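You operate a simulated robot arm through the tools that you are given. There is no shell and no other tool. Be economical: measure what you need, move in short steps, check, and stop when the job is done.

Carry out the task below with a simulated robot arm. There is one attempt and no reset: what you move stays moved.

Task
Fetch the green tube and stand it on top of the small purple block. Put the box that says "57" from the right half of the blue bench in the blue tray there and the box that says "50" on the middle shelf of the store cabinet. Take the flat purple box and put it on the left half of the shelf under the blue bench. Put the flat green box on the top of the white table. Take the blue pad from the top of the white table and put it on the round green pad. Put the small grey spool on the shelf under the steel cabinet. Any order will do. Set down upright: green tube, blue pad.
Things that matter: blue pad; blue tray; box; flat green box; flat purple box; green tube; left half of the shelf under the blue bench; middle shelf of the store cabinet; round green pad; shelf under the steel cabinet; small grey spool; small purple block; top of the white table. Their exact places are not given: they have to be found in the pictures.

It is judged by the outcome, as a careful person would: the job done as asked, and still so three seconds after it is handed in. It fails if anything else is knocked over, pushed out of place, dropped, spilled or broken.

Robot
A 6-joint arm with a two-finger parallel gripper on a trunk, on a base that drives. Base frame: it is fixed to the floor where the robot stands at the start and does not move with it; the origin is under the middle of the robot, x ahead of it, y to its left, z up; the surface under the hand at the start is at about z = 760. Readings come in mm, rad, newtons and seconds.
With the tool pointing down near the work surface it reaches from about 400 to 920 mm from the robot's upright axis, wherever it stands. Its first joint turns from -2.007 to 2.007 rad. Places, roughly: blue pad (7x5x6 cm) [600, 3600, 800]; blue tray (25x36x6 cm) [600, -100, 800]; box [750, 250, 750]; flat green box (15x11x5 cm) [600, 1300, 800]; flat purple box (15x11x5 cm) [600, 900, 800]; green tube (3x3x6 cm) [500, 200, 800]; left half of the shelf under the blue bench [700, 1000, 200]; middle shelf of the store cabinet [900, -1400, 700]; round green pad (8x8x2 cm) [800, 3800, 800]; shelf under the steel cabinet [800, 5700, 300]; small grey spool (7x7x7 cm) [800, 4000, 800]; small purple block (4x4x3 cm) [700, 500, 800]; top of the white table [800, 3600, 800]. Payload 3.43 kg.
The TCP is the grasp point between the finger pads, 34 mm short of the fingertips. In the tool frame z runs along the fingers and y along their closing line. The gripper opens to 128 mm. The fingers are 24 mm wide and 12 mm thick; the gripper's body (48 by 130 mm) begins 96 mm behind the TCP.
Orientation is that of the tool frame in the base frame, as [roll, pitch, yaw] about the fixed x, y, z axes, in that order (R = Rz(yaw) Ry(pitch) Rx(roll)). With the fingers straight down and closing along the base's y, the tool's x points along the base's -x, its y along +y and its z along -z.

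Tools
- The arm moves only by the tool apply_moves. Its argument "commands" is a list of rows, each an object of numbers (a shift or turn left out is 0, a gripper value left out holds the last): "dx", "dy", "dz": the shift along the tool's x, y, z in mm; "rx", "ry", "rz": the turn, a rotation vector about the tool's x, y, z in rad; "grip": the finger opening in mm, from 0 to 128. In form: [{"dx": .., "dy": .., "dz": .., "rx": .., "ry": .., "rz": .., "grip": ..}, ...]. A call has 1 to 8 rows; each row is the pose to reach, as a shift and turn from the pose commanded when the call began, along the tool's axes at that moment. Each row takes 0.2 s and may step no farther than 50 mm and 0.15 rad from the row before; otherwise, or with a gripper value out of range, the whole call is refused. Where a pose cannot be reached the arm comes as near as it can. A force on the tool above 40 N (or 10 N above the force at the start of the call, whichever is more), or a blocked arm, ends the call early, and 0.2 s more pass. The fingers move at their own pace (about 108 mm/s each) and stop on an object; they squeeze with about 26 N. The grip force told is the motor's: it shows also when the fingers shut on nothing. Time passes only in rows, and 0.2 s behind the last, so rows that repeat a pose let the fingers close. The reply holds the time, the measured pose of the TCP, the force on the tool along the base axes, the opening and the grip force, in the units named above and with some noise, with the torque about the TCP (base axes, N m) and any sound that the robot's microphone picked up.
- Cameras (640 x 400 px; columns grow to the right, rows downward): "scene" is now at [54.2, 202.3, 1231.7]; the picture's right is [0.08, -1.00, 0.00], its down [-0.59, -0.05, -0.81] and it looks along [0.80, 0.06, -0.59] (base axes); focal length 291 px, centre (320, 200). "wrist" rides on the gripper at [76, -11, -160] in the tool frame; the picture's right is [0.15, 0.99, 0.00], its down [-0.88, 0.13, -0.46] and it looks along [-0.45, 0.07, 0.89] (tool axes); focal length 234 px, centre (320, 200).
- capture(camera): a new picture of that camera. It takes no simulated time.
- raise_lower(by): slides the trunk up (or, below 0, down) by that many mm; the arm and the scene camera ride with it, the base frame stays. It gives what a move gives, with no picture.
- roll_base(legs): drives the robot by 1 to 6 legs, each [ahead, turn to the left] in mm and rad, along the robot's own axes; the way and the turn of a leg run together, so that a leg with both is an arc; at most 1500 mm and 3.142 rad a leg. The arm and the cameras ride along, it lands a little off, and it stops where it bumps. It gives what a move gives.
- turn_head(pan, tilt): turns the head with the scene camera to pan (to the left, within 1.798 rad either way) and tilt (down, from -0.506 to 1.204), counted from straight ahead of the robot. It gives what a move gives.
- point_at(camera, pixels): there is no depth. For up to 12 entries [column, row, z] of the newest picture of that camera ("zoom" is the newest enlarged one), the place [x, y] in the base frame at which the ray of that pixel passes the height z, good to about 3 mm. It takes no simulated time.
- zoom(camera, box): a new picture of the part [left, top, right, bottom] of that camera's present view, enlarged. It takes no simulated time.
- hand_in(): hands the job in; it is judged then, once.

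Keep the steps short. Do not move on a guess: measure, check each grasp and each placing, and mend mistakes. In all there are 138 turns and 154 pictures (those below and enlarged ones count). Leave the gripper open and the arm clear of the work at the hand-in unless told otherwise, and finish with a single line.

The tools are called after ">>>" by a JSON object that holds its "method" and its "body". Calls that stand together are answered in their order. apply_moves: Moves the arm, as the interface text tells. Its arguments: {"type":"object","properties":{"commands":{"type":"array","items":{"type":"object","properties":{"dx":{"type":"number"},"dy":{"type":"number"},"dz":{"type":"number"},"rx":{"type":"number"},"ry":{"type":"number"},"rz":{"type":"number"},"grip":{"type":"number"}}}}},"required":["commands"]} The other tools are called the same way: raise_lower (by) slides the trunk up or down; roll_base (legs) drives the base; turn_head (pan, tilt) turns the head that bears the scene camera; capture (camera) takes a picture; point_at (camera, pixels) gives the place at which the rays of pixels pass given heights; zoom (camera, box) takes an enlarged picture of a part of a camera's view; hand_in () hands the job in.

At the start:

```text
time: 0.0
tcp_pos: [438.0, 361.6, 996.3]
ee_rot: [-3.141, -0.001, -3.141]
contact_force: [-0.2, 0.2, 0.2]
torque: [0.02, 0.0, 0.01]
width: 127.9
grasp_force: 0.0
trunk travel left (down, up): [-500.0, 290.0]
robot x, y, heading: [-0.9, -1.1, 0.001]
head pan, tilt: [0.077, 0.635]
```

scene: 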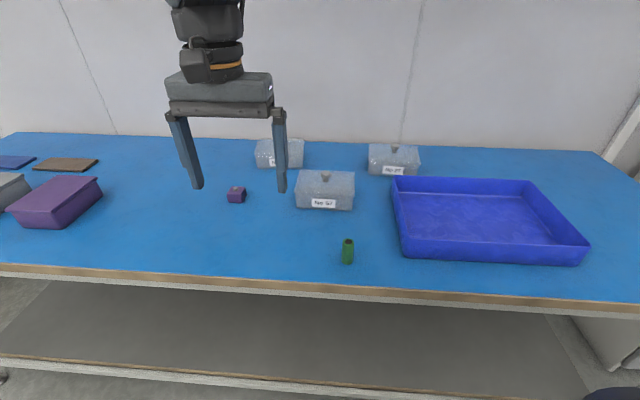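
wrist: 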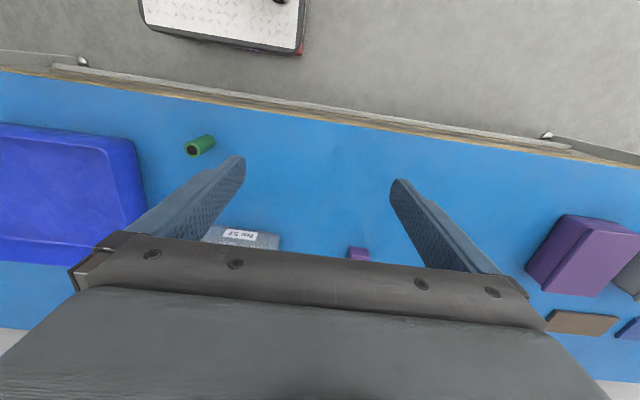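

I see three grey boxes on the bench, with labels I can't read yet. I'll zoom in on them.

>>> {"method": "zoom", "body": {"camera": "scene", "box": [220, 120, 440, 270]}}

>>> {"method": "zoom", "body": {"camera": "scene", "box": [340, 130, 440, 192]}}

>>> {"method": "zoom", "body": {"camera": "scene", "box": [230, 130, 330, 192]}}

```text
2.67 times, centred on (330, 195) of scene
```

zoom: 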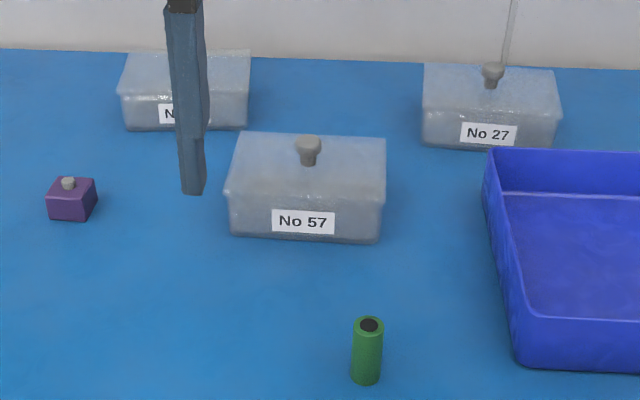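

```text
6.40 times, centred on (390, 161) of scene
```

zoom: 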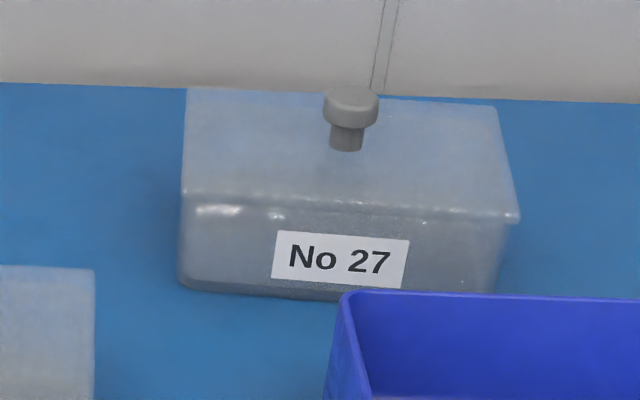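

```text
6.40 times, centred on (280, 161) of scene
```

zoom: 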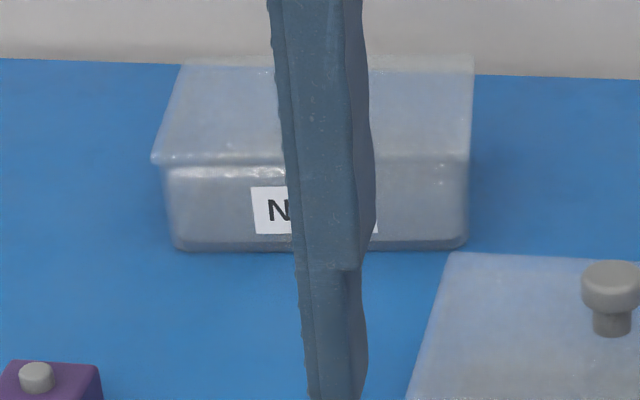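

Box 57 is front centre, 27 is back right, and the back-left label is hidden. The purple block has a small peg on it, and the tube seems hollow. Next I'll turn the head to look around.

>>> {"method": "turn_head", "body": {"pan": 0.75, "tilt": 0.6}}

>>> {"method": "capture", "body": {"camera": "scene"}}

>>> {"method": "turn_head", "body": {"pan": -0.9, "tilt": 0.4}}

>>> {"method": "capture", "body": {"camera": "scene"}}

>>> {"method": "turn_head", "body": {"pan": 1.4, "tilt": 0.2}}

>>> {"method": "capture", "body": {"camera": "scene"}}

```text
time: 1.1
tcp_pos: [436.9, 361.0, 995.8]
ee_rot: [-3.142, 0.0, 3.141]
contact_force: [-0.1, -0.1, 0.3]
torque: [0.03, -0.03, -0.02]
width: 128.0
grasp_force: 0.0
trunk travel left (down, up): [-500.0, 290.0]
robot x, y, heading: [2.3, 3.2, 0.002]
head pan, tilt: [0.75, 0.6]
```

```text
148 pictures are left
```

scene: 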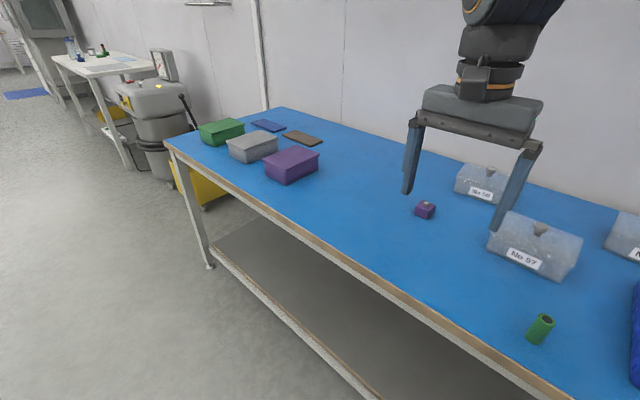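

```text
time: 2.8
tcp_pos: [437.0, 362.2, 995.3]
ee_rot: [-3.141, 0.001, 3.141]
contact_force: [0.8, 0.4, 0.7]
torque: [0.04, 0.02, -0.01]
width: 127.8
grasp_force: 0.0
trunk travel left (down, up): [-500.0, 290.0]
robot x, y, heading: [1.3, 4.5, 0.004]
head pan, tilt: [-0.901, 0.4]
```

```text
147 pictures are left
```

scene: 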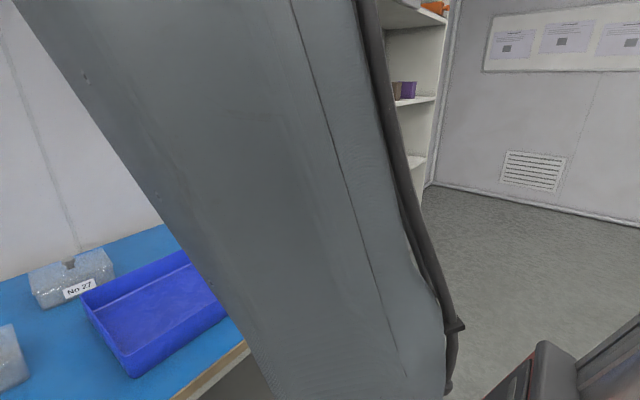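

```text
time: 4.9
tcp_pos: [437.5, 360.9, 996.8]
ee_rot: [3.141, 0.001, -3.14]
contact_force: [-0.3, 0.3, 0.6]
torque: [-0.03, -0.03, 0.03]
width: 128.1
grasp_force: 0.0
trunk travel left (down, up): [-500.0, 290.0]
robot x, y, heading: [-2.7, 1.1, -0.004]
head pan, tilt: [1.4, 0.201]
```

```text
146 pictures are left
```

scene: 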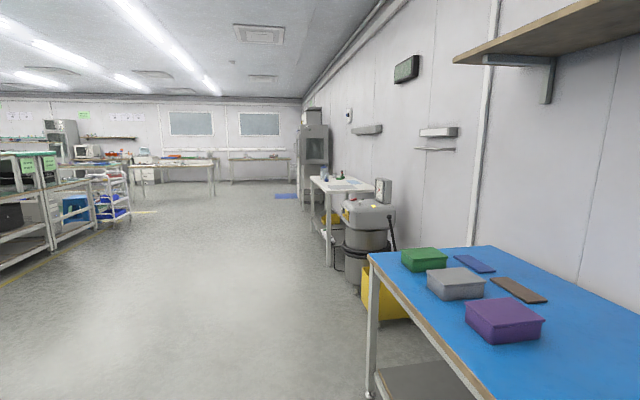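

The back-left box looks like "No 50", which I'll verify. The flat purple, grey and green boxes sit at the bench's left end. Now I'll look straight ahead again to measure.

>>> {"method": "turn_head", "body": {"pan": 0.0, "tilt": 0.75}}

>>> {"method": "capture", "body": {"camera": "scene"}}

>>> {"method": "zoom", "body": {"camera": "scene", "box": [180, 80, 400, 230]}}

```text
time: 6.4
tcp_pos: [437.4, 361.3, 996.3]
ee_rot: [-3.141, -0.001, -3.141]
contact_force: [0.5, -0.4, 0.2]
torque: [-0.01, 0.0, -0.02]
width: 127.8
grasp_force: 0.0
trunk travel left (down, up): [-500.0, 290.0]
robot x, y, heading: [0.3, -1.9, -0.007]
head pan, tilt: [0.0, 0.75]
```

```text
145 pictures are left
```

scene: 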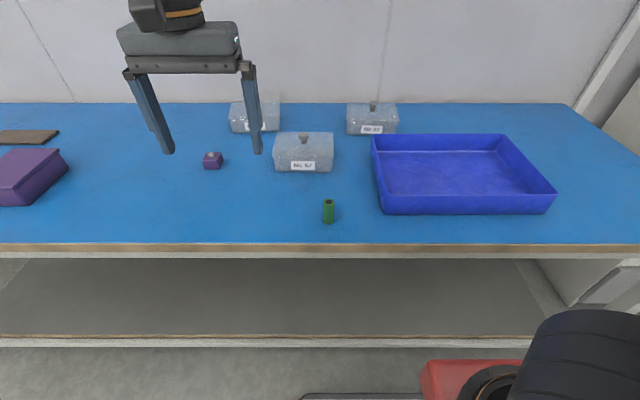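

```text
2.67 times, centred on (290, 155) of scene
```

zoom: 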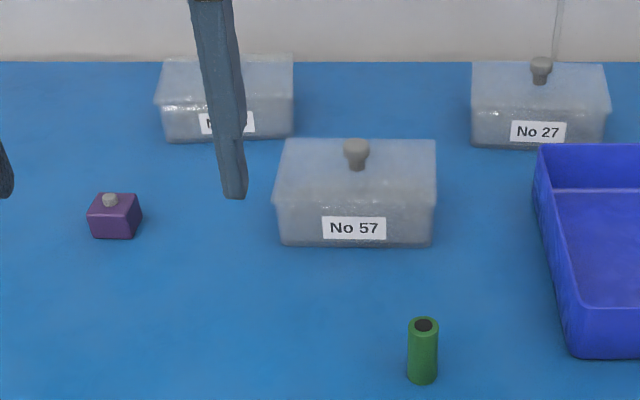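

Next I'll measure in this enlarged picture: the tube (423,325 top; 422,384 base), the purple block, its peg, and the box corners.

>>> {"method": "point_at", "body": {"camera": "zoom", "pixels": [[423, 325, 820], [422, 382, 760], [109, 197, 800], [110, 206, 790], [92, 236, 760], [135, 238, 760], [356, 145, 840], [356, 167, 820], [284, 246, 760], [431, 247, 760], [88, 210, 790], [131, 211, 790]]}}

>>> {"method": "zoom", "body": {"camera": "scene", "box": [190, 140, 240, 172]}}

>>> {"method": "zoom", "body": {"camera": "wrist", "box": [160, 120, 380, 260]}}

```text
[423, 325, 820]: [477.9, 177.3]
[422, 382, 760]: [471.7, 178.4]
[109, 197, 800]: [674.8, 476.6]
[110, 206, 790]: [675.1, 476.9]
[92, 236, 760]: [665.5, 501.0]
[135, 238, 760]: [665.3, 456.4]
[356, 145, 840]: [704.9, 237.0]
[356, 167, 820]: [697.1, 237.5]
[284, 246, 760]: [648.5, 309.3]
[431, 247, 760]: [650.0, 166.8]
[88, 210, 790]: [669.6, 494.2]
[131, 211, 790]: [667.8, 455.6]
```

```text
12.50 times, centred on (215, 156) of scene
```

zoom: 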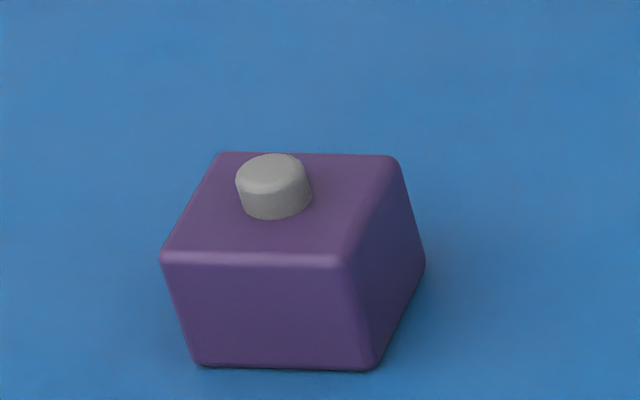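

```text
2.86 times, centred on (270, 190) of wrist
```

zoom: 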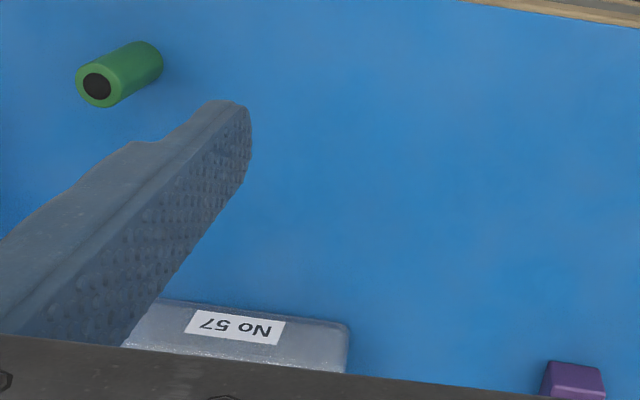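

The tube is at about (483,178), the peg at about (675,477), and the peg sits off-centre on the block. I'll move the hand above the tube at z ≈ 930 with the fingers narrowed to 70 mm, then check with the wrist camera.

>>> {"method": "apply_moves", "body": {"commands": [{"dx": -11, "dy": -46, "dz": 16, "grip": 70}, {"dx": -23, "dy": -92, "dz": 33, "grip": 70}, {"dx": -34, "dy": -137, "dz": 50, "grip": 70}, {"dx": -46, "dy": -183, "dz": 66, "grip": 70}, {"dx": -46, "dy": -183, "dz": 66, "grip": 70}]}}

>>> {"method": "capture", "body": {"camera": "wrist"}}

>>> {"method": "capture", "body": {"camera": "scene"}}

```text
refused: row 2 steps farther than a row can; nothing moved
```

```text
141 pictures are left
```

wrist: 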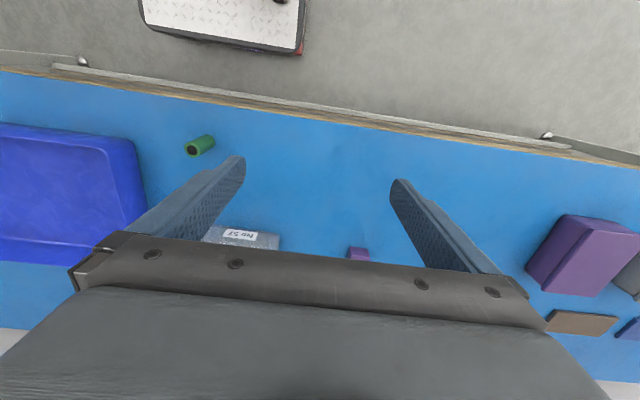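

```text
140 pictures are left
```

scene: 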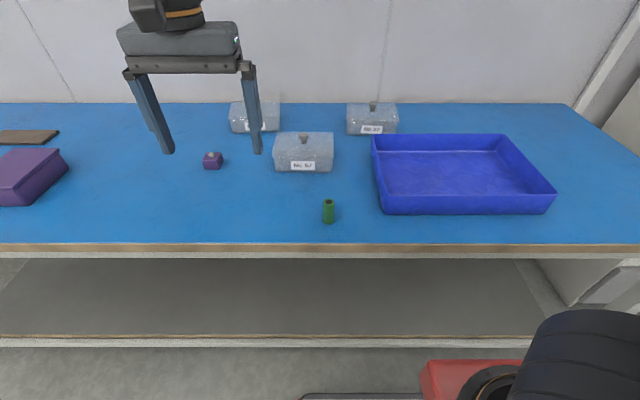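

A row stepped just over 50 mm, so I'll use smaller steps. I'll also measure the tray and the rest from this picture.

>>> {"method": "point_at", "body": {"camera": "scene", "pixels": [[384, 214, 760], [383, 197, 820], [552, 213, 760], [556, 193, 820], [372, 136, 820], [504, 135, 820], [0, 243, 760], [320, 243, 760], [320, 338, 250], [570, 103, 760]]}}

>>> {"method": "apply_moves", "body": {"commands": [{"dx": -8, "dy": -35, "dz": 12, "grip": 70}, {"dx": -17, "dy": -71, "dz": 25, "grip": 70}, {"dx": -26, "dy": -107, "dz": 38, "grip": 70}, {"dx": -35, "dy": -143, "dz": 51, "grip": 70}, {"dx": -46, "dy": -183, "dz": 66, "grip": 70}, {"dx": -46, "dy": -183, "dz": 66, "grip": 70}]}}

>>> {"method": "capture", "body": {"camera": "wrist"}}

>>> {"method": "capture", "body": {"camera": "scene"}}

```text
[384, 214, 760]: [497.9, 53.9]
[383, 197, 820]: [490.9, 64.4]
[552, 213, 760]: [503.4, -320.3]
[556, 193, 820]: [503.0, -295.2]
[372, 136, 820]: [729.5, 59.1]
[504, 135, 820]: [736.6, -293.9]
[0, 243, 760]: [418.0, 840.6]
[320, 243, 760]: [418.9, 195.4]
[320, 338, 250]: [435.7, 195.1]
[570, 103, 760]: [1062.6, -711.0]
```

```text
time: 7.8
tcp_pos: [483.6, 178.0, 930.5]
ee_rot: [-3.142, 0.001, -3.142]
contact_force: [0.8, -0.4, -0.4]
torque: [-0.03, -0.04, -0.02]
width: 70.1
grasp_force: 0.1
trunk travel left (down, up): [-500.0, 290.0]
robot x, y, heading: [-0.1, -0.1, -0.002]
head pan, tilt: [0.0, 0.75]
```

```text
139 pictures are left
```

wrist: 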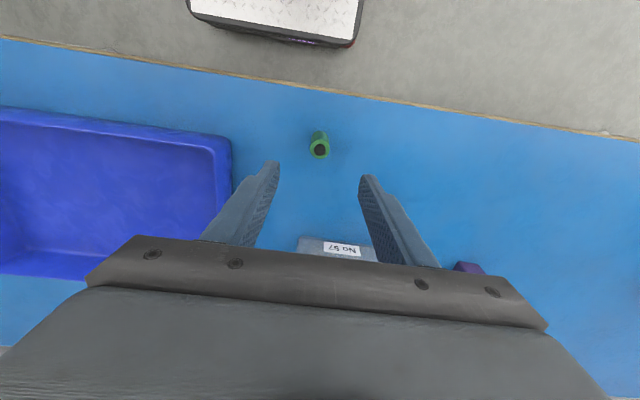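

```text
138 pictures are left
```

scene: 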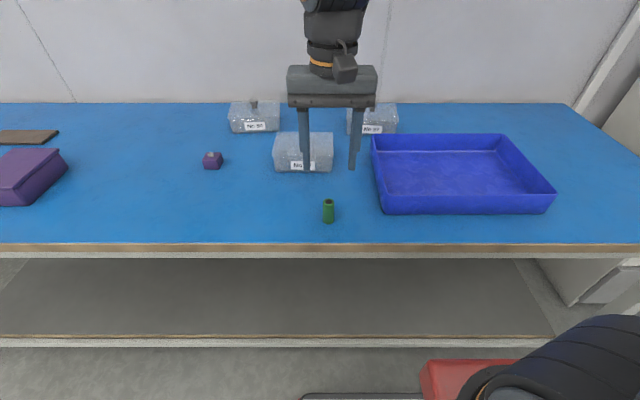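

Now the tray's left side is at y ≈ 60, so the fingers have room. I'll measure the tube's top from the wrist view (319,150) and check the back-left label.

>>> {"method": "point_at", "body": {"camera": "wrist", "pixels": [[320, 150, 820], [320, 150, 815], [319, 133, 760]]}}

>>> {"method": "zoom", "body": {"camera": "scene", "box": [190, 90, 300, 170]}}

>>> {"method": "zoom", "body": {"camera": "wrist", "box": [270, 110, 370, 172]}}

```text
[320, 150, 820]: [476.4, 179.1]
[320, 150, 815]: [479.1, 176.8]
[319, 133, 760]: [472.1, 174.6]
```

```text
5.00 times, centred on (245, 130) of scene
```

zoom: 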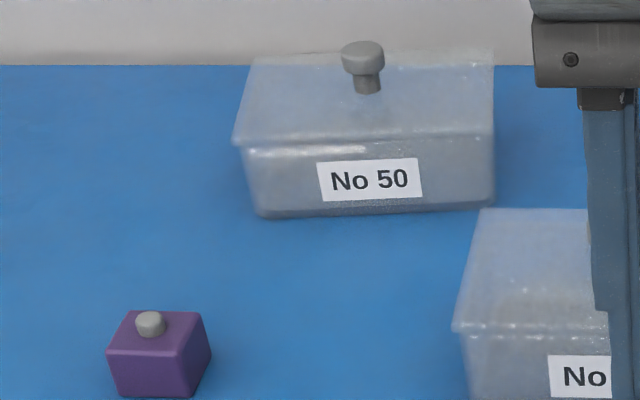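

```text
6.40 times, centred on (320, 141) of wrist
```

zoom: 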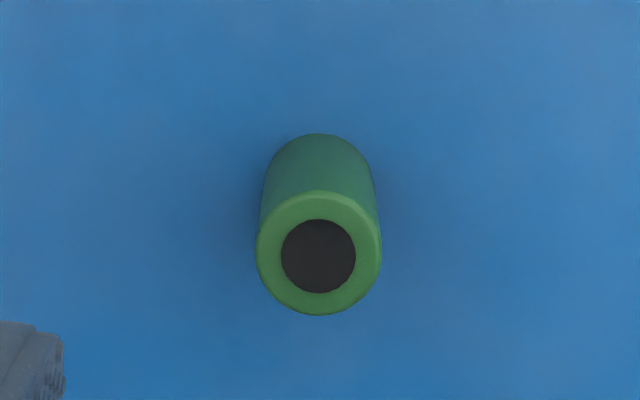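

The back-left box is confirmed as No 50. The tube is at about (482,177.5) and the hand is lined up. I'll go down to TCP z = 806, so the fingertips stay 12 mm above the tube's bottom, and close.

>>> {"method": "apply_moves", "body": {"commands": [{"dz": 42}, {"dz": 84}, {"dx": 1, "dz": 124}, {"dx": 1, "dz": 124, "grip": 15}, {"dx": 1, "dz": 124, "grip": 15}, {"dx": 1, "dz": 124, "grip": 15}]}}

>>> {"method": "capture", "body": {"camera": "wrist"}}

```text
time: 9.2
tcp_pos: [482.8, 178.5, 806.6]
ee_rot: [3.141, 0.002, -3.141]
contact_force: [-0.1, -0.8, 0.1]
torque: [-0.05, -0.02, 0.0]
width: 23.3
grasp_force: 26.6
trunk travel left (down, up): [-500.0, 290.0]
robot x, y, heading: [1.3, -4.1, -0.003]
head pan, tilt: [0.0, 0.75]
```

```text
135 pictures are left
```

wrist: 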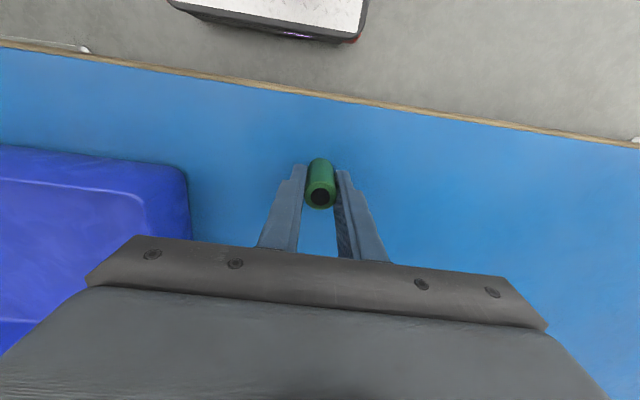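

The tube is gripped at 23 mm. I'll measure its top centre relative to the TCP.

>>> {"method": "zoom", "body": {"camera": "wrist", "box": [280, 150, 360, 200]}}

>>> {"method": "zoom", "body": {"camera": "scene", "box": [290, 170, 370, 235]}}

```text
8.00 times, centred on (320, 175) of wrist
```

zoom: 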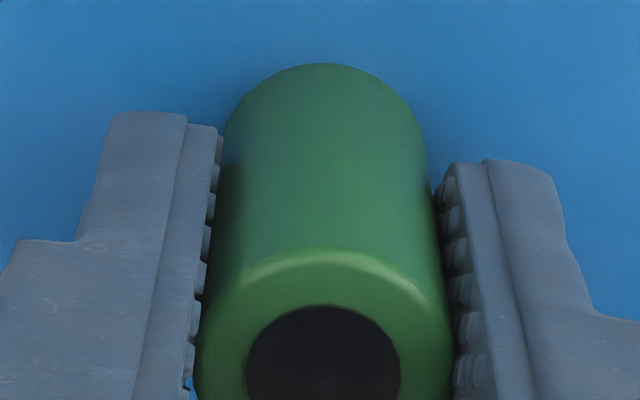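

```text
6.15 times, centred on (330, 202) of scene
```

zoom: 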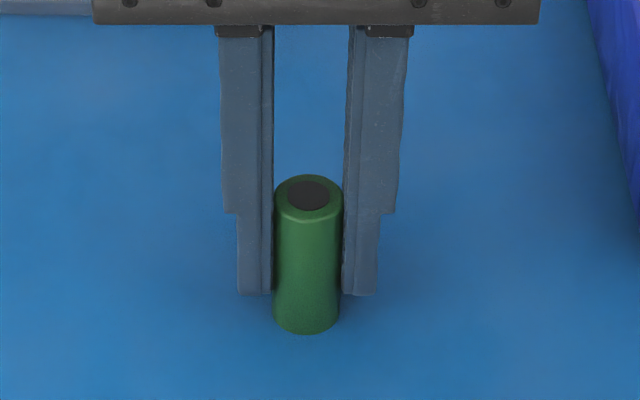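

>>> {"method": "point_at", "body": {"camera": "wrist", "pixels": [[320.4, 196.5, 820], [320.4, 196.5, 815], [320.4, 196.5, 810], [320, 158, 760]]}}

>>> {"method": "point_at", "body": {"camera": "zoom", "pixels": [[308, 195, 820], [308, 195, 815], [308, 333, 760], [273, 318, 760], [339, 318, 760]]}}

```text
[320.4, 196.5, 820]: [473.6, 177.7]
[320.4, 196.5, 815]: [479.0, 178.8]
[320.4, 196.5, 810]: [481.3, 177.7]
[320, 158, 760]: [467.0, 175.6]
```

```text
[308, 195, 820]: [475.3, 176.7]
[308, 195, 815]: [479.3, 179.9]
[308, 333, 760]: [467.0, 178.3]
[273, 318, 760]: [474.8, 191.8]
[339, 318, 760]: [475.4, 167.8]
```

The tube's centre is about 3.5 mm nearer to me than the TCP, it is 24 mm thick and 55 mm tall. I'll lift, then go left before going ahead, to stay clear of the boxes.

>>> {"method": "apply_moves", "body": {"commands": [{"dz": -48}, {"dz": -96}, {"dy": 48, "dz": -100}, {"dy": 97, "dz": -100}, {"dy": 146, "dz": -100}, {"dy": 195, "dz": -100}, {"dy": 244, "dz": -100}, {"dy": 293, "dz": -100}]}}

>>> {"method": "zoom", "body": {"camera": "scene", "box": [185, 135, 245, 175]}}

```text
time: 11.0
tcp_pos: [482.0, 473.1, 904.5]
ee_rot: [-3.14, 0.001, -3.141]
contact_force: [0.3, 0.4, 0.3]
torque: [0.05, 0.0, 0.02]
width: 23.5
grasp_force: 26.2
trunk travel left (down, up): [-500.0, 290.0]
robot x, y, heading: [2.5, -0.3, -0.002]
head pan, tilt: [0.0, 0.75]
```

```text
10.00 times, centred on (215, 155) of scene
```

zoom: 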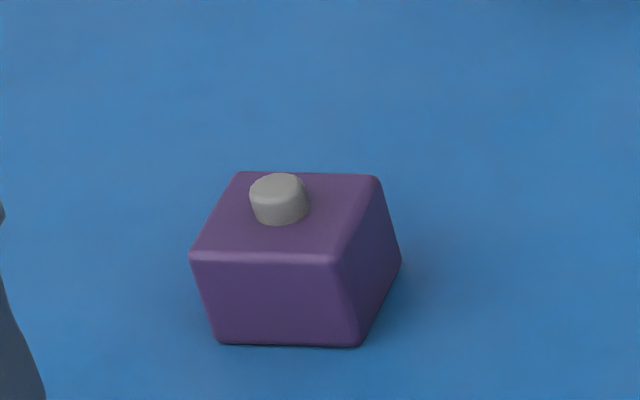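

>>> {"method": "point_at", "body": {"camera": "zoom", "pixels": [[218, 342, 760], [360, 346, 760], [192, 258, 790], [332, 262, 790], [238, 172, 790], [376, 177, 790], [400, 266, 760], [277, 184, 798], [280, 224, 790], [250, 192, 798], [305, 188, 798], [280, 224, 787]]}}

>>> {"method": "capture", "body": {"camera": "wrist"}}

```text
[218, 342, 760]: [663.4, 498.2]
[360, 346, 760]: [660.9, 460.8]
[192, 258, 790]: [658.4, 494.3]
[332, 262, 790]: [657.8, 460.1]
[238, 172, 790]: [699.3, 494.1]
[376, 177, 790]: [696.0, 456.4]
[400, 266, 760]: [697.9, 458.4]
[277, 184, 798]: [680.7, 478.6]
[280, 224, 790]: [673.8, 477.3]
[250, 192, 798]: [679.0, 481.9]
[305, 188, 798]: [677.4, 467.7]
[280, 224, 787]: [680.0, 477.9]
```

```text
131 pictures are left
```

wrist: 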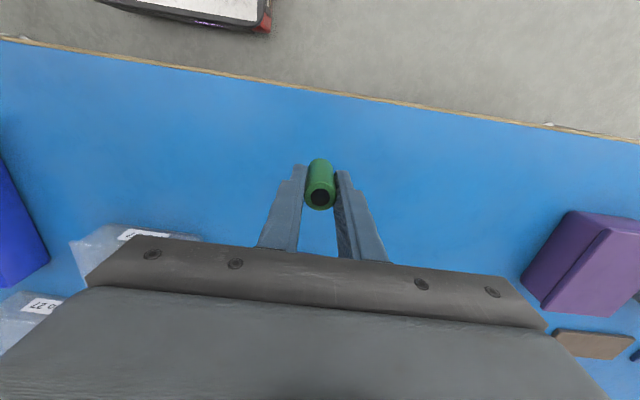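

Readings scatter by about 3 mm, so I'll average repeated readings of the peg's top centre (278,184) and of the block's edges.

>>> {"method": "zoom", "body": {"camera": "scene", "box": [198, 145, 230, 165]}}

>>> {"method": "zoom", "body": {"camera": "wrist", "box": [300, 180, 340, 212]}}

```text
16.00 times, centred on (214, 155) of scene
```

zoom: 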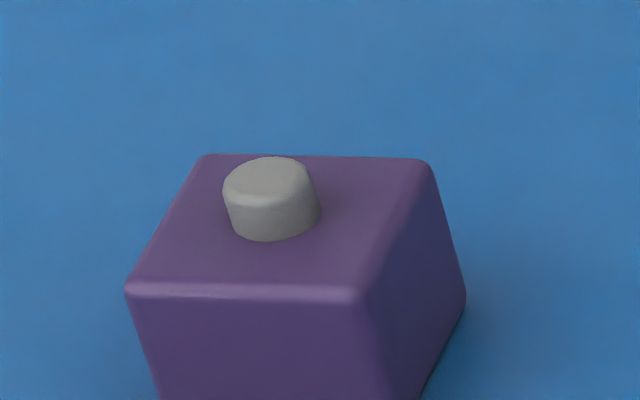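

```text
12.50 times, centred on (320, 196) of wrist
```

zoom: 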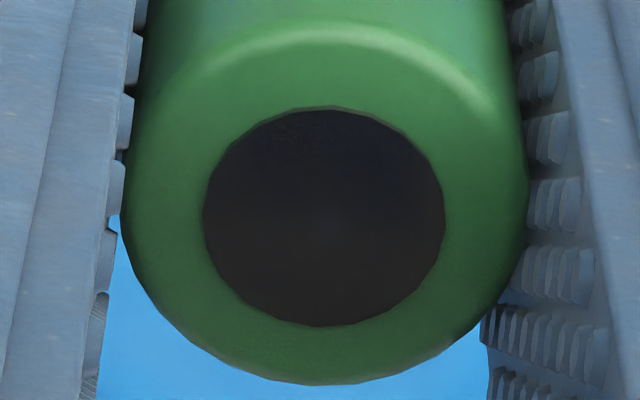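

>>> {"method": "zoom", "body": {"camera": "scene", "box": [198, 145, 230, 165]}}

>>> {"method": "point_at", "body": {"camera": "zoom", "pixels": [[269, 180, 799], [269, 180, 799], [269, 180, 799], [269, 180, 799], [269, 180, 799], [274, 217, 790], [274, 217, 790], [274, 217, 790], [274, 217, 790], [274, 217, 790], [127, 288, 790], [360, 292, 790]]}}

```text
16.00 times, centred on (214, 155) of scene
```

zoom: 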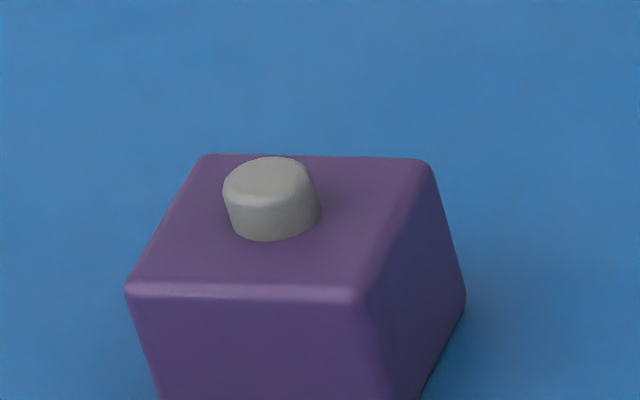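

```text
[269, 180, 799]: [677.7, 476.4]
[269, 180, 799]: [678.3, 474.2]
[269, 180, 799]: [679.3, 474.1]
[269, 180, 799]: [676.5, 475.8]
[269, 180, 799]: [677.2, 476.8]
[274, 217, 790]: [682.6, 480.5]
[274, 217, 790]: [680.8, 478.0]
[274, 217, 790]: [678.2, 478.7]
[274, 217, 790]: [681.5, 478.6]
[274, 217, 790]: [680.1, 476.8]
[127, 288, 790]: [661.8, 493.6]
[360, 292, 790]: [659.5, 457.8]
```

The peg averages (679,477), so the TCP should go to about (682,477). I'll move ahead at height, lower part of the way, and look.

>>> {"method": "apply_moves", "body": {"commands": [{"dx": -49, "dy": 1}, {"dx": -98, "dy": 2}, {"dx": -147, "dy": 3}, {"dx": -196, "dy": 4}, {"dx": -200, "dy": 4, "dz": 40}, {"dx": -200, "dy": 4, "dz": 40}]}}

>>> {"method": "zoom", "body": {"camera": "scene", "box": [182, 115, 246, 165]}}

>>> {"method": "capture", "body": {"camera": "wrist"}}

```text
time: 12.4
tcp_pos: [682.7, 474.8, 864.3]
ee_rot: [3.141, 0.0, -3.14]
contact_force: [-0.1, 0.0, 0.0]
torque: [-0.02, -0.02, 0.0]
width: 23.2
grasp_force: 25.9
trunk travel left (down, up): [-500.0, 290.0]
robot x, y, heading: [5.3, 1.5, 0.001]
head pan, tilt: [0.0, 0.75]
```

```text
8.00 times, centred on (214, 140) of scene
```

zoom: 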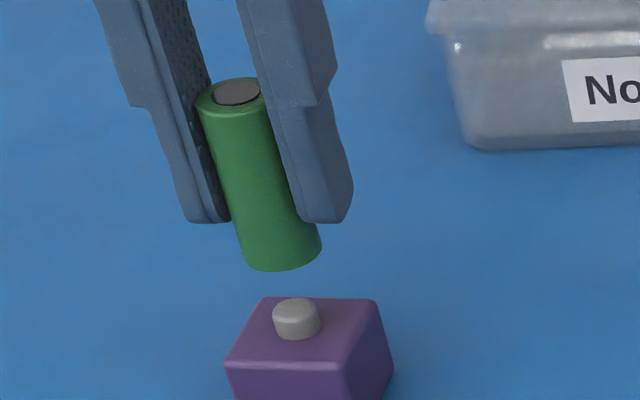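

```text
126 pictures are left
```

wrist: 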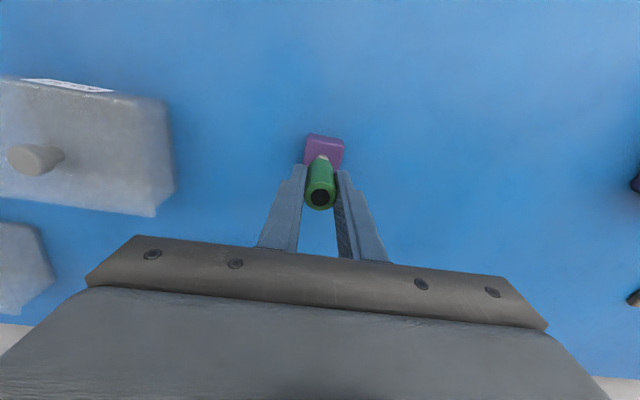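

The tube axis, extended downward, meets the peg within about 1 mm. I'll lower in small steps, watching the force.

>>> {"method": "apply_moves", "body": {"commands": [{"dy": 0.8, "dz": 8}, {"dy": 0.8, "dz": 15}, {"dy": 0.8, "dz": 18}, {"dy": 0.8, "dz": 20}, {"dy": 0.8, "dz": 22}]}}

>>> {"method": "zoom", "body": {"camera": "scene", "box": [182, 115, 246, 165]}}

>>> {"method": "zoom", "body": {"camera": "wrist", "box": [280, 125, 360, 175]}}

```text
time: 13.6
tcp_pos: [682.5, 476.8, 843.9]
ee_rot: [-3.141, 0.001, -3.141]
contact_force: [0.0, -0.8, 0.2]
torque: [0.03, 0.0, 0.04]
width: 23.1
grasp_force: 25.8
trunk travel left (down, up): [-500.0, 290.0]
robot x, y, heading: [4.3, -1.3, -0.001]
head pan, tilt: [0.0, 0.75]
```

```text
8.00 times, centred on (214, 140) of scene
```

zoom: 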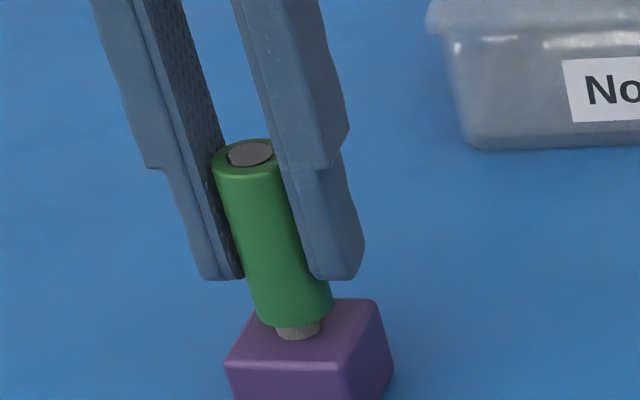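

```text
8.00 times, centred on (320, 150) of wrist
```

zoom: 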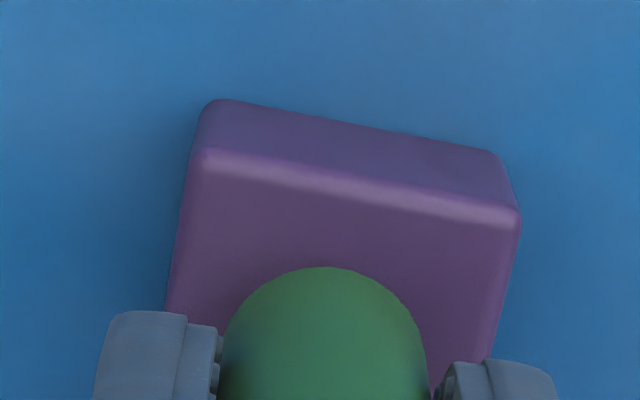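

No contact yet, and it is well centred. I'll keep lowering in 1.5 mm steps.

>>> {"method": "apply_moves", "body": {"commands": [{"dz": 1.5}, {"dz": 3}, {"dz": 4.5}, {"dz": 6}, {"dz": 7}, {"dz": 8}]}}

>>> {"method": "zoom", "body": {"camera": "scene", "box": [182, 115, 246, 165]}}

```text
time: 15.0
tcp_pos: [681.1, 476.3, 836.7]
ee_rot: [3.141, 0.001, 3.14]
contact_force: [0.5, -0.8, -0.2]
torque: [0.01, 0.01, 0.03]
width: 23.3
grasp_force: 26.3
trunk travel left (down, up): [-500.0, 290.0]
robot x, y, heading: [-3.0, 1.6, -0.005]
head pan, tilt: [0.0, 0.75]
```

```text
8.00 times, centred on (214, 140) of scene
```

zoom: 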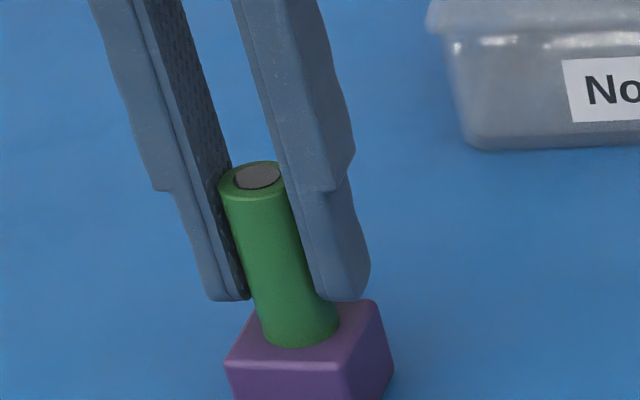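

The tube slid over the peg. I'll go the last couple of millimetres until it touches.

>>> {"method": "apply_moves", "body": {"commands": [{"dz": 0.7}, {"dz": 1.4}, {"dz": 2.0}]}}

>>> {"method": "zoom", "body": {"camera": "scene", "box": [182, 115, 246, 165]}}

```text
time: 15.8
tcp_pos: [683.1, 476.5, 835.6]
ee_rot: [3.14, 0.003, 3.14]
contact_force: [0.1, -0.6, 13.0]
torque: [-0.06, 0.04, 0.06]
width: 23.3
grasp_force: 26.3
trunk travel left (down, up): [-500.0, 290.0]
robot x, y, heading: [0.3, 1.1, -0.001]
head pan, tilt: [0.0, 0.75]
```

```text
8.00 times, centred on (214, 140) of scene
```

zoom: 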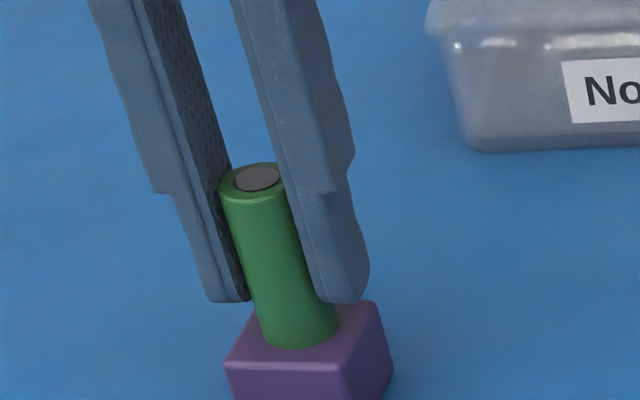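

It is seated with a 13 N push. I'll relax a millimetre, open gently, and lift straight up.

>>> {"method": "apply_moves", "body": {"commands": [{"dz": -1}, {"dz": -1, "grip": 28}, {"dz": -1, "grip": 40}, {"dz": -1, "grip": 60}, {"dz": -40, "grip": 60}, {"dz": -85, "grip": 60}, {"dz": -130, "grip": 60}]}}

>>> {"method": "capture", "body": {"camera": "scene"}}

>>> {"method": "zoom", "body": {"camera": "scene", "box": [182, 115, 246, 175]}}

```text
time: 17.4
tcp_pos: [682.9, 475.8, 963.6]
ee_rot: [-3.14, -0.001, 3.141]
contact_force: [0.5, -0.4, -0.3]
torque: [0.0, -0.02, 0.01]
width: 59.6
grasp_force: 0.1
trunk travel left (down, up): [-500.0, 290.0]
robot x, y, heading: [-1.5, 2.9, 0.002]
head pan, tilt: [0.0, 0.75]
```

```text
121 pictures are left
```

scene: 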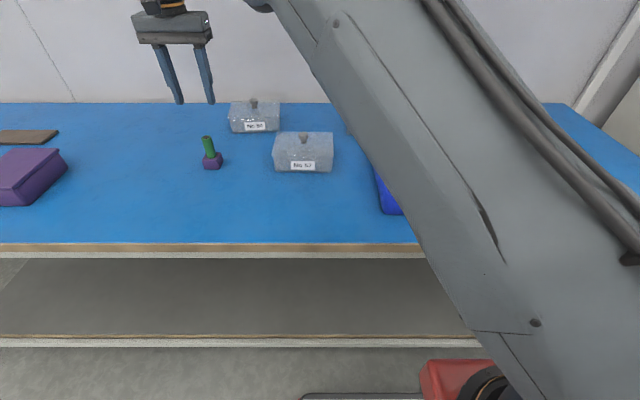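

```text
6.67 times, centred on (214, 145) of scene
```

zoom: 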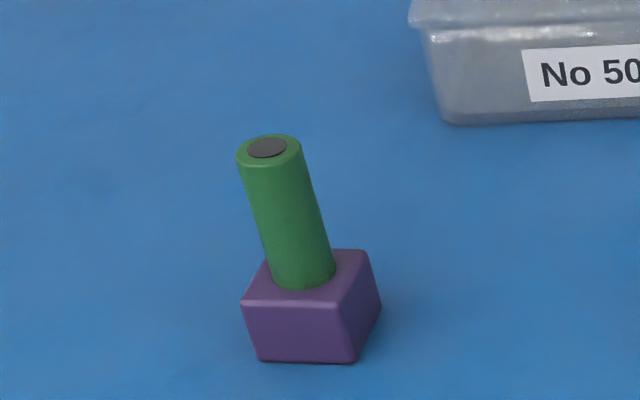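

The tube stands well on the block. Next is box 57, which I'll look at closely and measure, along with box 50.

>>> {"method": "zoom", "body": {"camera": "scene", "box": [220, 90, 350, 180]}}

>>> {"method": "capture", "body": {"camera": "wrist"}}

```text
4.44 times, centred on (285, 135) of scene
```

zoom: 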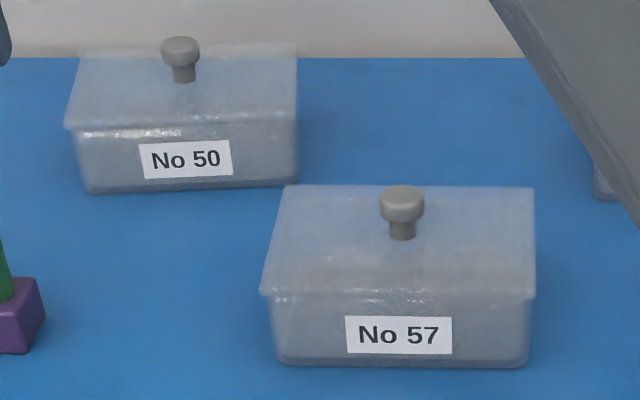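

```text
118 pictures are left
```

wrist: 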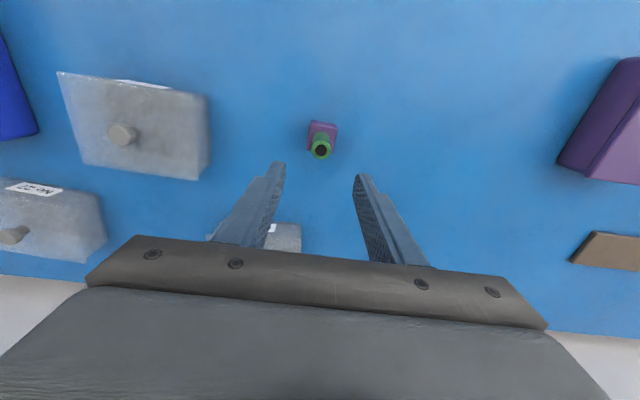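

>>> {"method": "point_at", "body": {"camera": "wrist", "pixels": [[58, 72, 820], [210, 95, 820], [80, 163, 820], [203, 181, 820], [122, 134, 850], [122, 134, 860]]}}

>>> {"method": "zoom", "body": {"camera": "scene", "box": [220, 90, 350, 180]}}

>>> {"method": "point_at", "body": {"camera": "zoom", "pixels": [[262, 292, 820], [536, 295, 820], [286, 186, 820], [532, 188, 820], [402, 203, 840], [402, 203, 850], [276, 362, 760], [528, 364, 760], [402, 238, 820], [180, 48, 850], [65, 126, 820], [297, 120, 820]]}}

```text
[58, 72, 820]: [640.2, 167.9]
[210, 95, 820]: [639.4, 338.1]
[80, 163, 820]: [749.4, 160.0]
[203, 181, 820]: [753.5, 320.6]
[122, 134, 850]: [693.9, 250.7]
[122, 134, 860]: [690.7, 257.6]
```

```text
4.44 times, centred on (285, 135) of scene
```

zoom: 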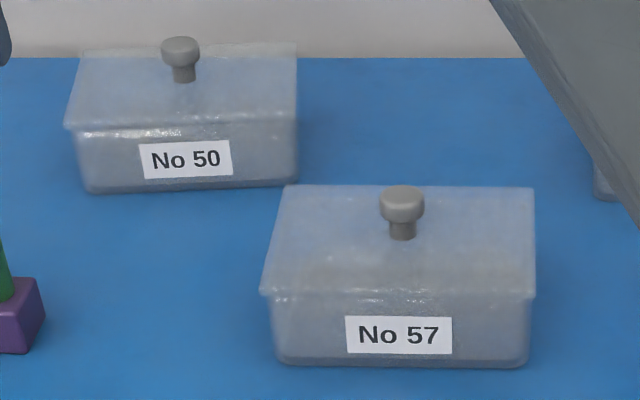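

```text
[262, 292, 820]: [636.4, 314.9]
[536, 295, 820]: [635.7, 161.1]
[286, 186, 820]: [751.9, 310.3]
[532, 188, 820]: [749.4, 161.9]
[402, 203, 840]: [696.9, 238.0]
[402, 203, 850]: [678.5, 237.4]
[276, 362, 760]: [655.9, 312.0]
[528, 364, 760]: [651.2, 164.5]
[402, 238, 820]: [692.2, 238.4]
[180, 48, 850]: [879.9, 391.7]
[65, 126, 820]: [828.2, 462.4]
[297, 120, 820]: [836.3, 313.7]
```

Box 57's lid measures about 115×152 mm and is centred near (700,238), with a mushroom knob in the middle. The lid rim is too wide to grip comfortably, so I'll grip the knob's head and check that the whole box comes up. First I'll hover above it.

>>> {"method": "apply_moves", "body": {"commands": [{"dx": -3, "dy": -48, "grip": 60}, {"dx": -6, "dy": -96}, {"dx": -9, "dy": -144}, {"dx": -12, "dy": -192}, {"dx": -15, "dy": -238}, {"dx": -15, "dy": -238, "dz": 20}]}}

>>> {"method": "capture", "body": {"camera": "wrist"}}

>>> {"method": "capture", "body": {"camera": "scene"}}

```text
time: 18.8
tcp_pos: [697.2, 238.4, 943.1]
ee_rot: [-3.141, -0.001, 3.14]
contact_force: [-0.5, -0.8, 0.1]
torque: [-0.04, 0.03, 0.0]
width: 60.0
grasp_force: 0.1
trunk travel left (down, up): [-500.0, 290.0]
robot x, y, heading: [-1.8, 2.0, 0.003]
head pan, tilt: [0.0, 0.75]
```

```text
116 pictures are left
```

wrist: 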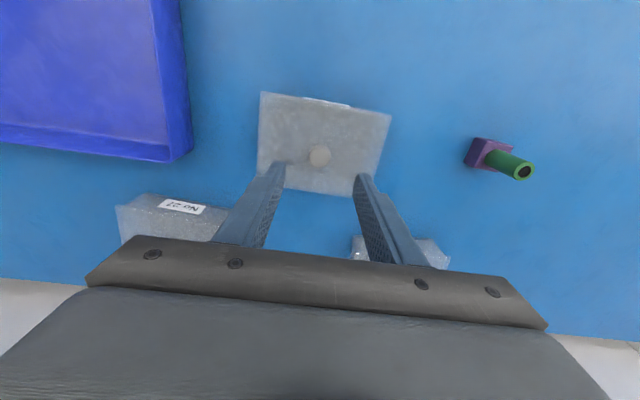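

```text
115 pictures are left
```

scene: 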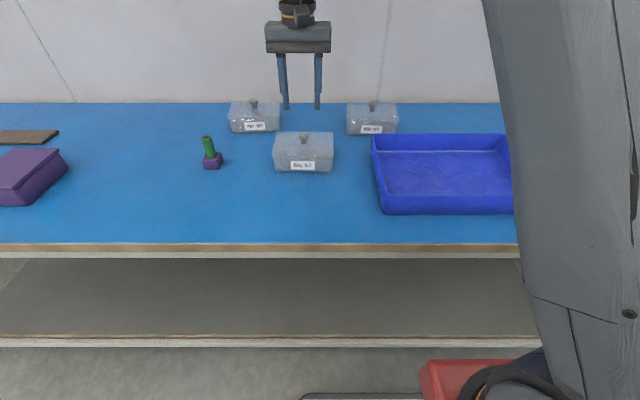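

>>> {"method": "point_at", "body": {"camera": "wrist", "pixels": [[320, 155, 840], [320, 155, 840], [320, 155, 840], [260, 93, 814], [390, 114, 814], [260, 178, 814], [357, 196, 814], [383, 176, 814]]}}

>>> {"method": "zoom", "body": {"camera": "wrist", "box": [240, 80, 400, 210]}}

```text
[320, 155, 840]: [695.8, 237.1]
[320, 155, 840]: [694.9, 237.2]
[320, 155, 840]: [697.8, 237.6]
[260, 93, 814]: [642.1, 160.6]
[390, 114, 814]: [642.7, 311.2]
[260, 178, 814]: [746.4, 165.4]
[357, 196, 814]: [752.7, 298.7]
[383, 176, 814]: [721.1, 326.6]
```

```text
3.08 times, centred on (320, 145) of wrist
```

zoom: 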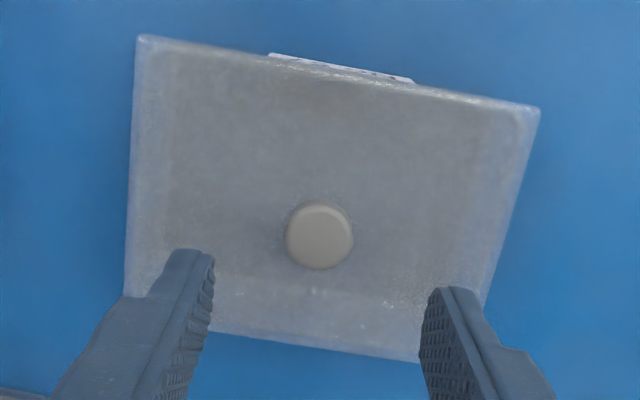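

The knob is centred at (696,237). I'll lower to TCP z = 858 with the fingertips just above the lid, and look before closing.

>>> {"method": "apply_moves", "body": {"commands": [{"dx": 1, "dy": -1, "dz": 40, "grip": 55}, {"dx": 1, "dy": -1, "dz": 75, "grip": 55}, {"dx": 1, "dy": -1, "dz": 85, "grip": 55}, {"dx": 1, "dy": -1, "dz": 85}]}}

>>> {"method": "zoom", "body": {"camera": "scene", "box": [262, 110, 342, 180]}}

```text
time: 19.8
tcp_pos: [697.9, 237.3, 858.2]
ee_rot: [3.142, -0.001, -3.141]
contact_force: [0.2, 0.7, -0.5]
torque: [0.03, -0.01, -0.01]
width: 55.0
grasp_force: 0.1
trunk travel left (down, up): [-500.0, 290.0]
robot x, y, heading: [1.8, -3.1, 0.002]
head pan, tilt: [0.0, 0.75]
```

```text
5.71 times, centred on (302, 145) of scene
```

zoom: 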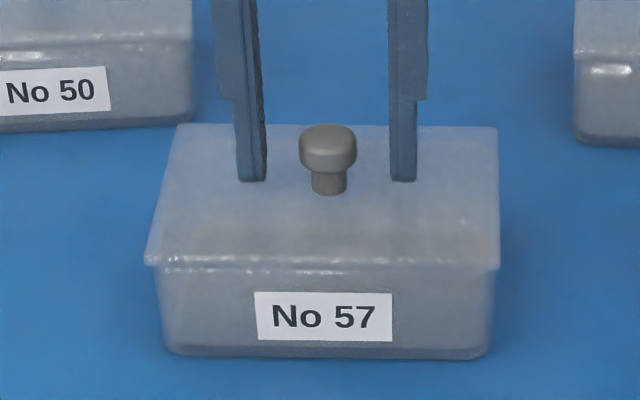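

The tips are just above the lid on both sides of the knob. I'll close, then lift 15 mm and look.

>>> {"method": "apply_moves", "body": {"commands": [{"dz": 2, "grip": 10}, {"dz": 2, "grip": 10}, {"dz": 2, "grip": 10}, {"dz": -5}, {"dz": -14}, {"dz": -14}]}}

>>> {"method": "zoom", "body": {"camera": "scene", "box": [262, 110, 342, 180]}}

```text
time: 21.2
tcp_pos: [696.5, 237.1, 873.2]
ee_rot: [-3.141, 0.0, -3.141]
contact_force: [-0.7, 0.4, -2.1]
torque: [0.03, -0.01, 0.03]
width: 24.6
grasp_force: 26.5
trunk travel left (down, up): [-500.0, 290.0]
robot x, y, heading: [0.6, -1.4, 0.001]
head pan, tilt: [0.0, 0.75]
```

```text
5.71 times, centred on (302, 145) of scene
```

zoom: 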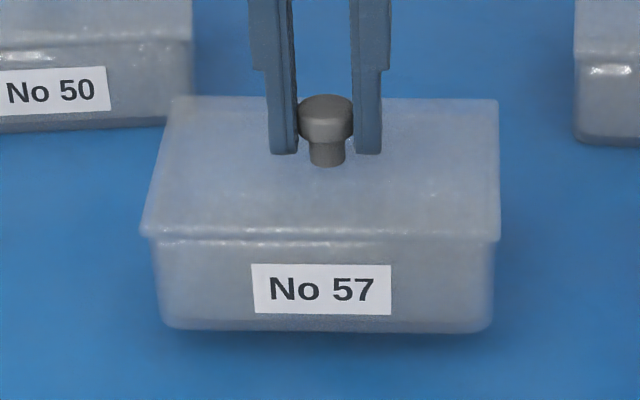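

The whole box comes up and it is light, about 2 N. I'll lift higher and carry it over the tray's middle (615,-113).

>>> {"method": "apply_moves", "body": {"commands": [{"dz": -45}, {"dz": -88}, {"dx": 10, "dy": -48, "dz": -88}, {"dx": 22, "dy": -96, "dz": -88}, {"dx": 34, "dy": -144, "dz": -88}, {"dx": 46, "dy": -192, "dz": -88}, {"dx": 58, "dy": -240, "dz": -88}, {"dx": 70, "dy": -288, "dz": -88}]}}

>>> {"method": "apply_moves", "body": {"commands": [{"dx": 10, "dy": -40}, {"dx": 11, "dy": -62}, {"dx": 11, "dy": -62}]}}

>>> {"method": "capture", "body": {"camera": "wrist"}}

>>> {"method": "capture", "body": {"camera": "scene"}}

```text
time: 23.0
tcp_pos: [626.4, -49.3, 962.0]
ee_rot: [-3.141, 0.0, 3.141]
contact_force: [-0.1, -0.5, -1.1]
torque: [-0.06, 0.01, 0.06]
width: 24.6
grasp_force: 25.8
trunk travel left (down, up): [-500.0, 290.0]
robot x, y, heading: [0.4, -0.4, 0.001]
head pan, tilt: [0.0, 0.75]
```

```text
time: 23.8
tcp_pos: [616.2, -111.6, 960.6]
ee_rot: [3.141, 0.0, 3.14]
contact_force: [-0.8, -1.0, -2.2]
torque: [0.0, 0.02, -0.01]
width: 24.4
grasp_force: 26.1
trunk travel left (down, up): [-500.0, 290.0]
robot x, y, heading: [-1.6, -2.2, 0.001]
head pan, tilt: [0.0, 0.75]
```

```text
111 pictures are left
```

wrist: 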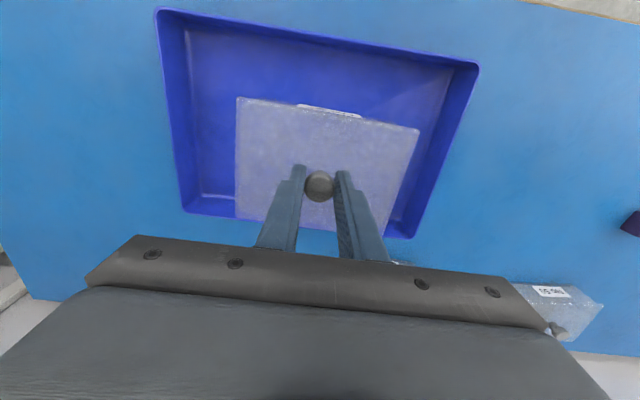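

```text
110 pictures are left
```

scene: 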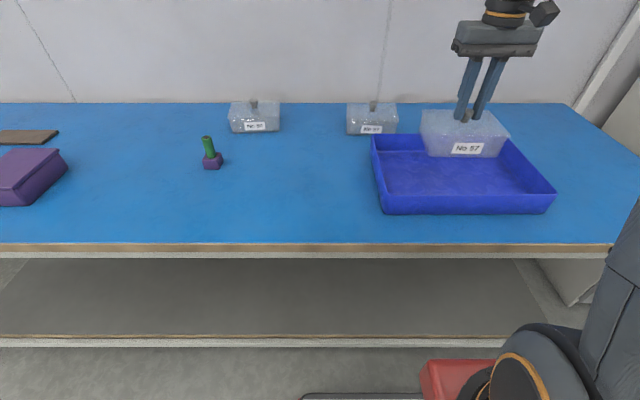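

The box is above the tray with margin on all sides. I'll lower to just above the floor, then by small steps until it touches.

>>> {"method": "apply_moves", "body": {"commands": [{"dz": 45}, {"dz": 85}, {"dz": 93}, {"dz": 95}, {"dz": 97}, {"dz": 99}]}}

>>> {"method": "capture", "body": {"camera": "wrist"}}

>>> {"method": "zoom", "body": {"camera": "scene", "box": [360, 90, 570, 225]}}

```text
time: 25.2
tcp_pos: [615.7, -112.3, 862.0]
ee_rot: [-3.141, 0.0, 3.141]
contact_force: [-1.4, 0.4, 1.3]
torque: [0.05, -0.08, 0.03]
width: 24.4
grasp_force: 26.0
trunk travel left (down, up): [-500.0, 290.0]
robot x, y, heading: [0.7, -3.2, -0.001]
head pan, tilt: [0.0, 0.75]
```

```text
109 pictures are left
```

wrist: 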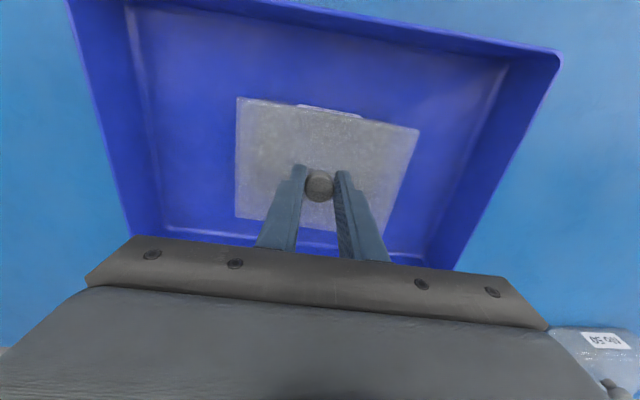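

```text
2.96 times, centred on (465, 158) of scene
```

zoom: 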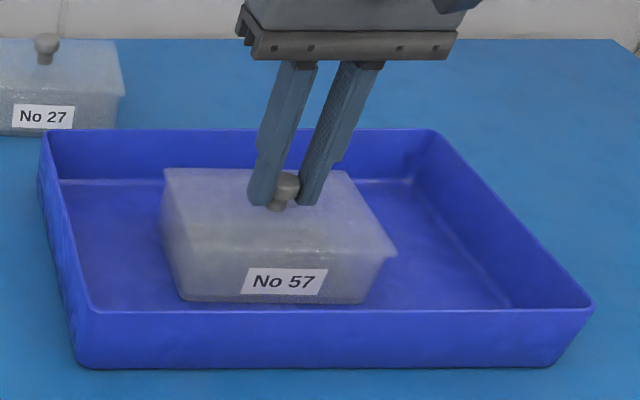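

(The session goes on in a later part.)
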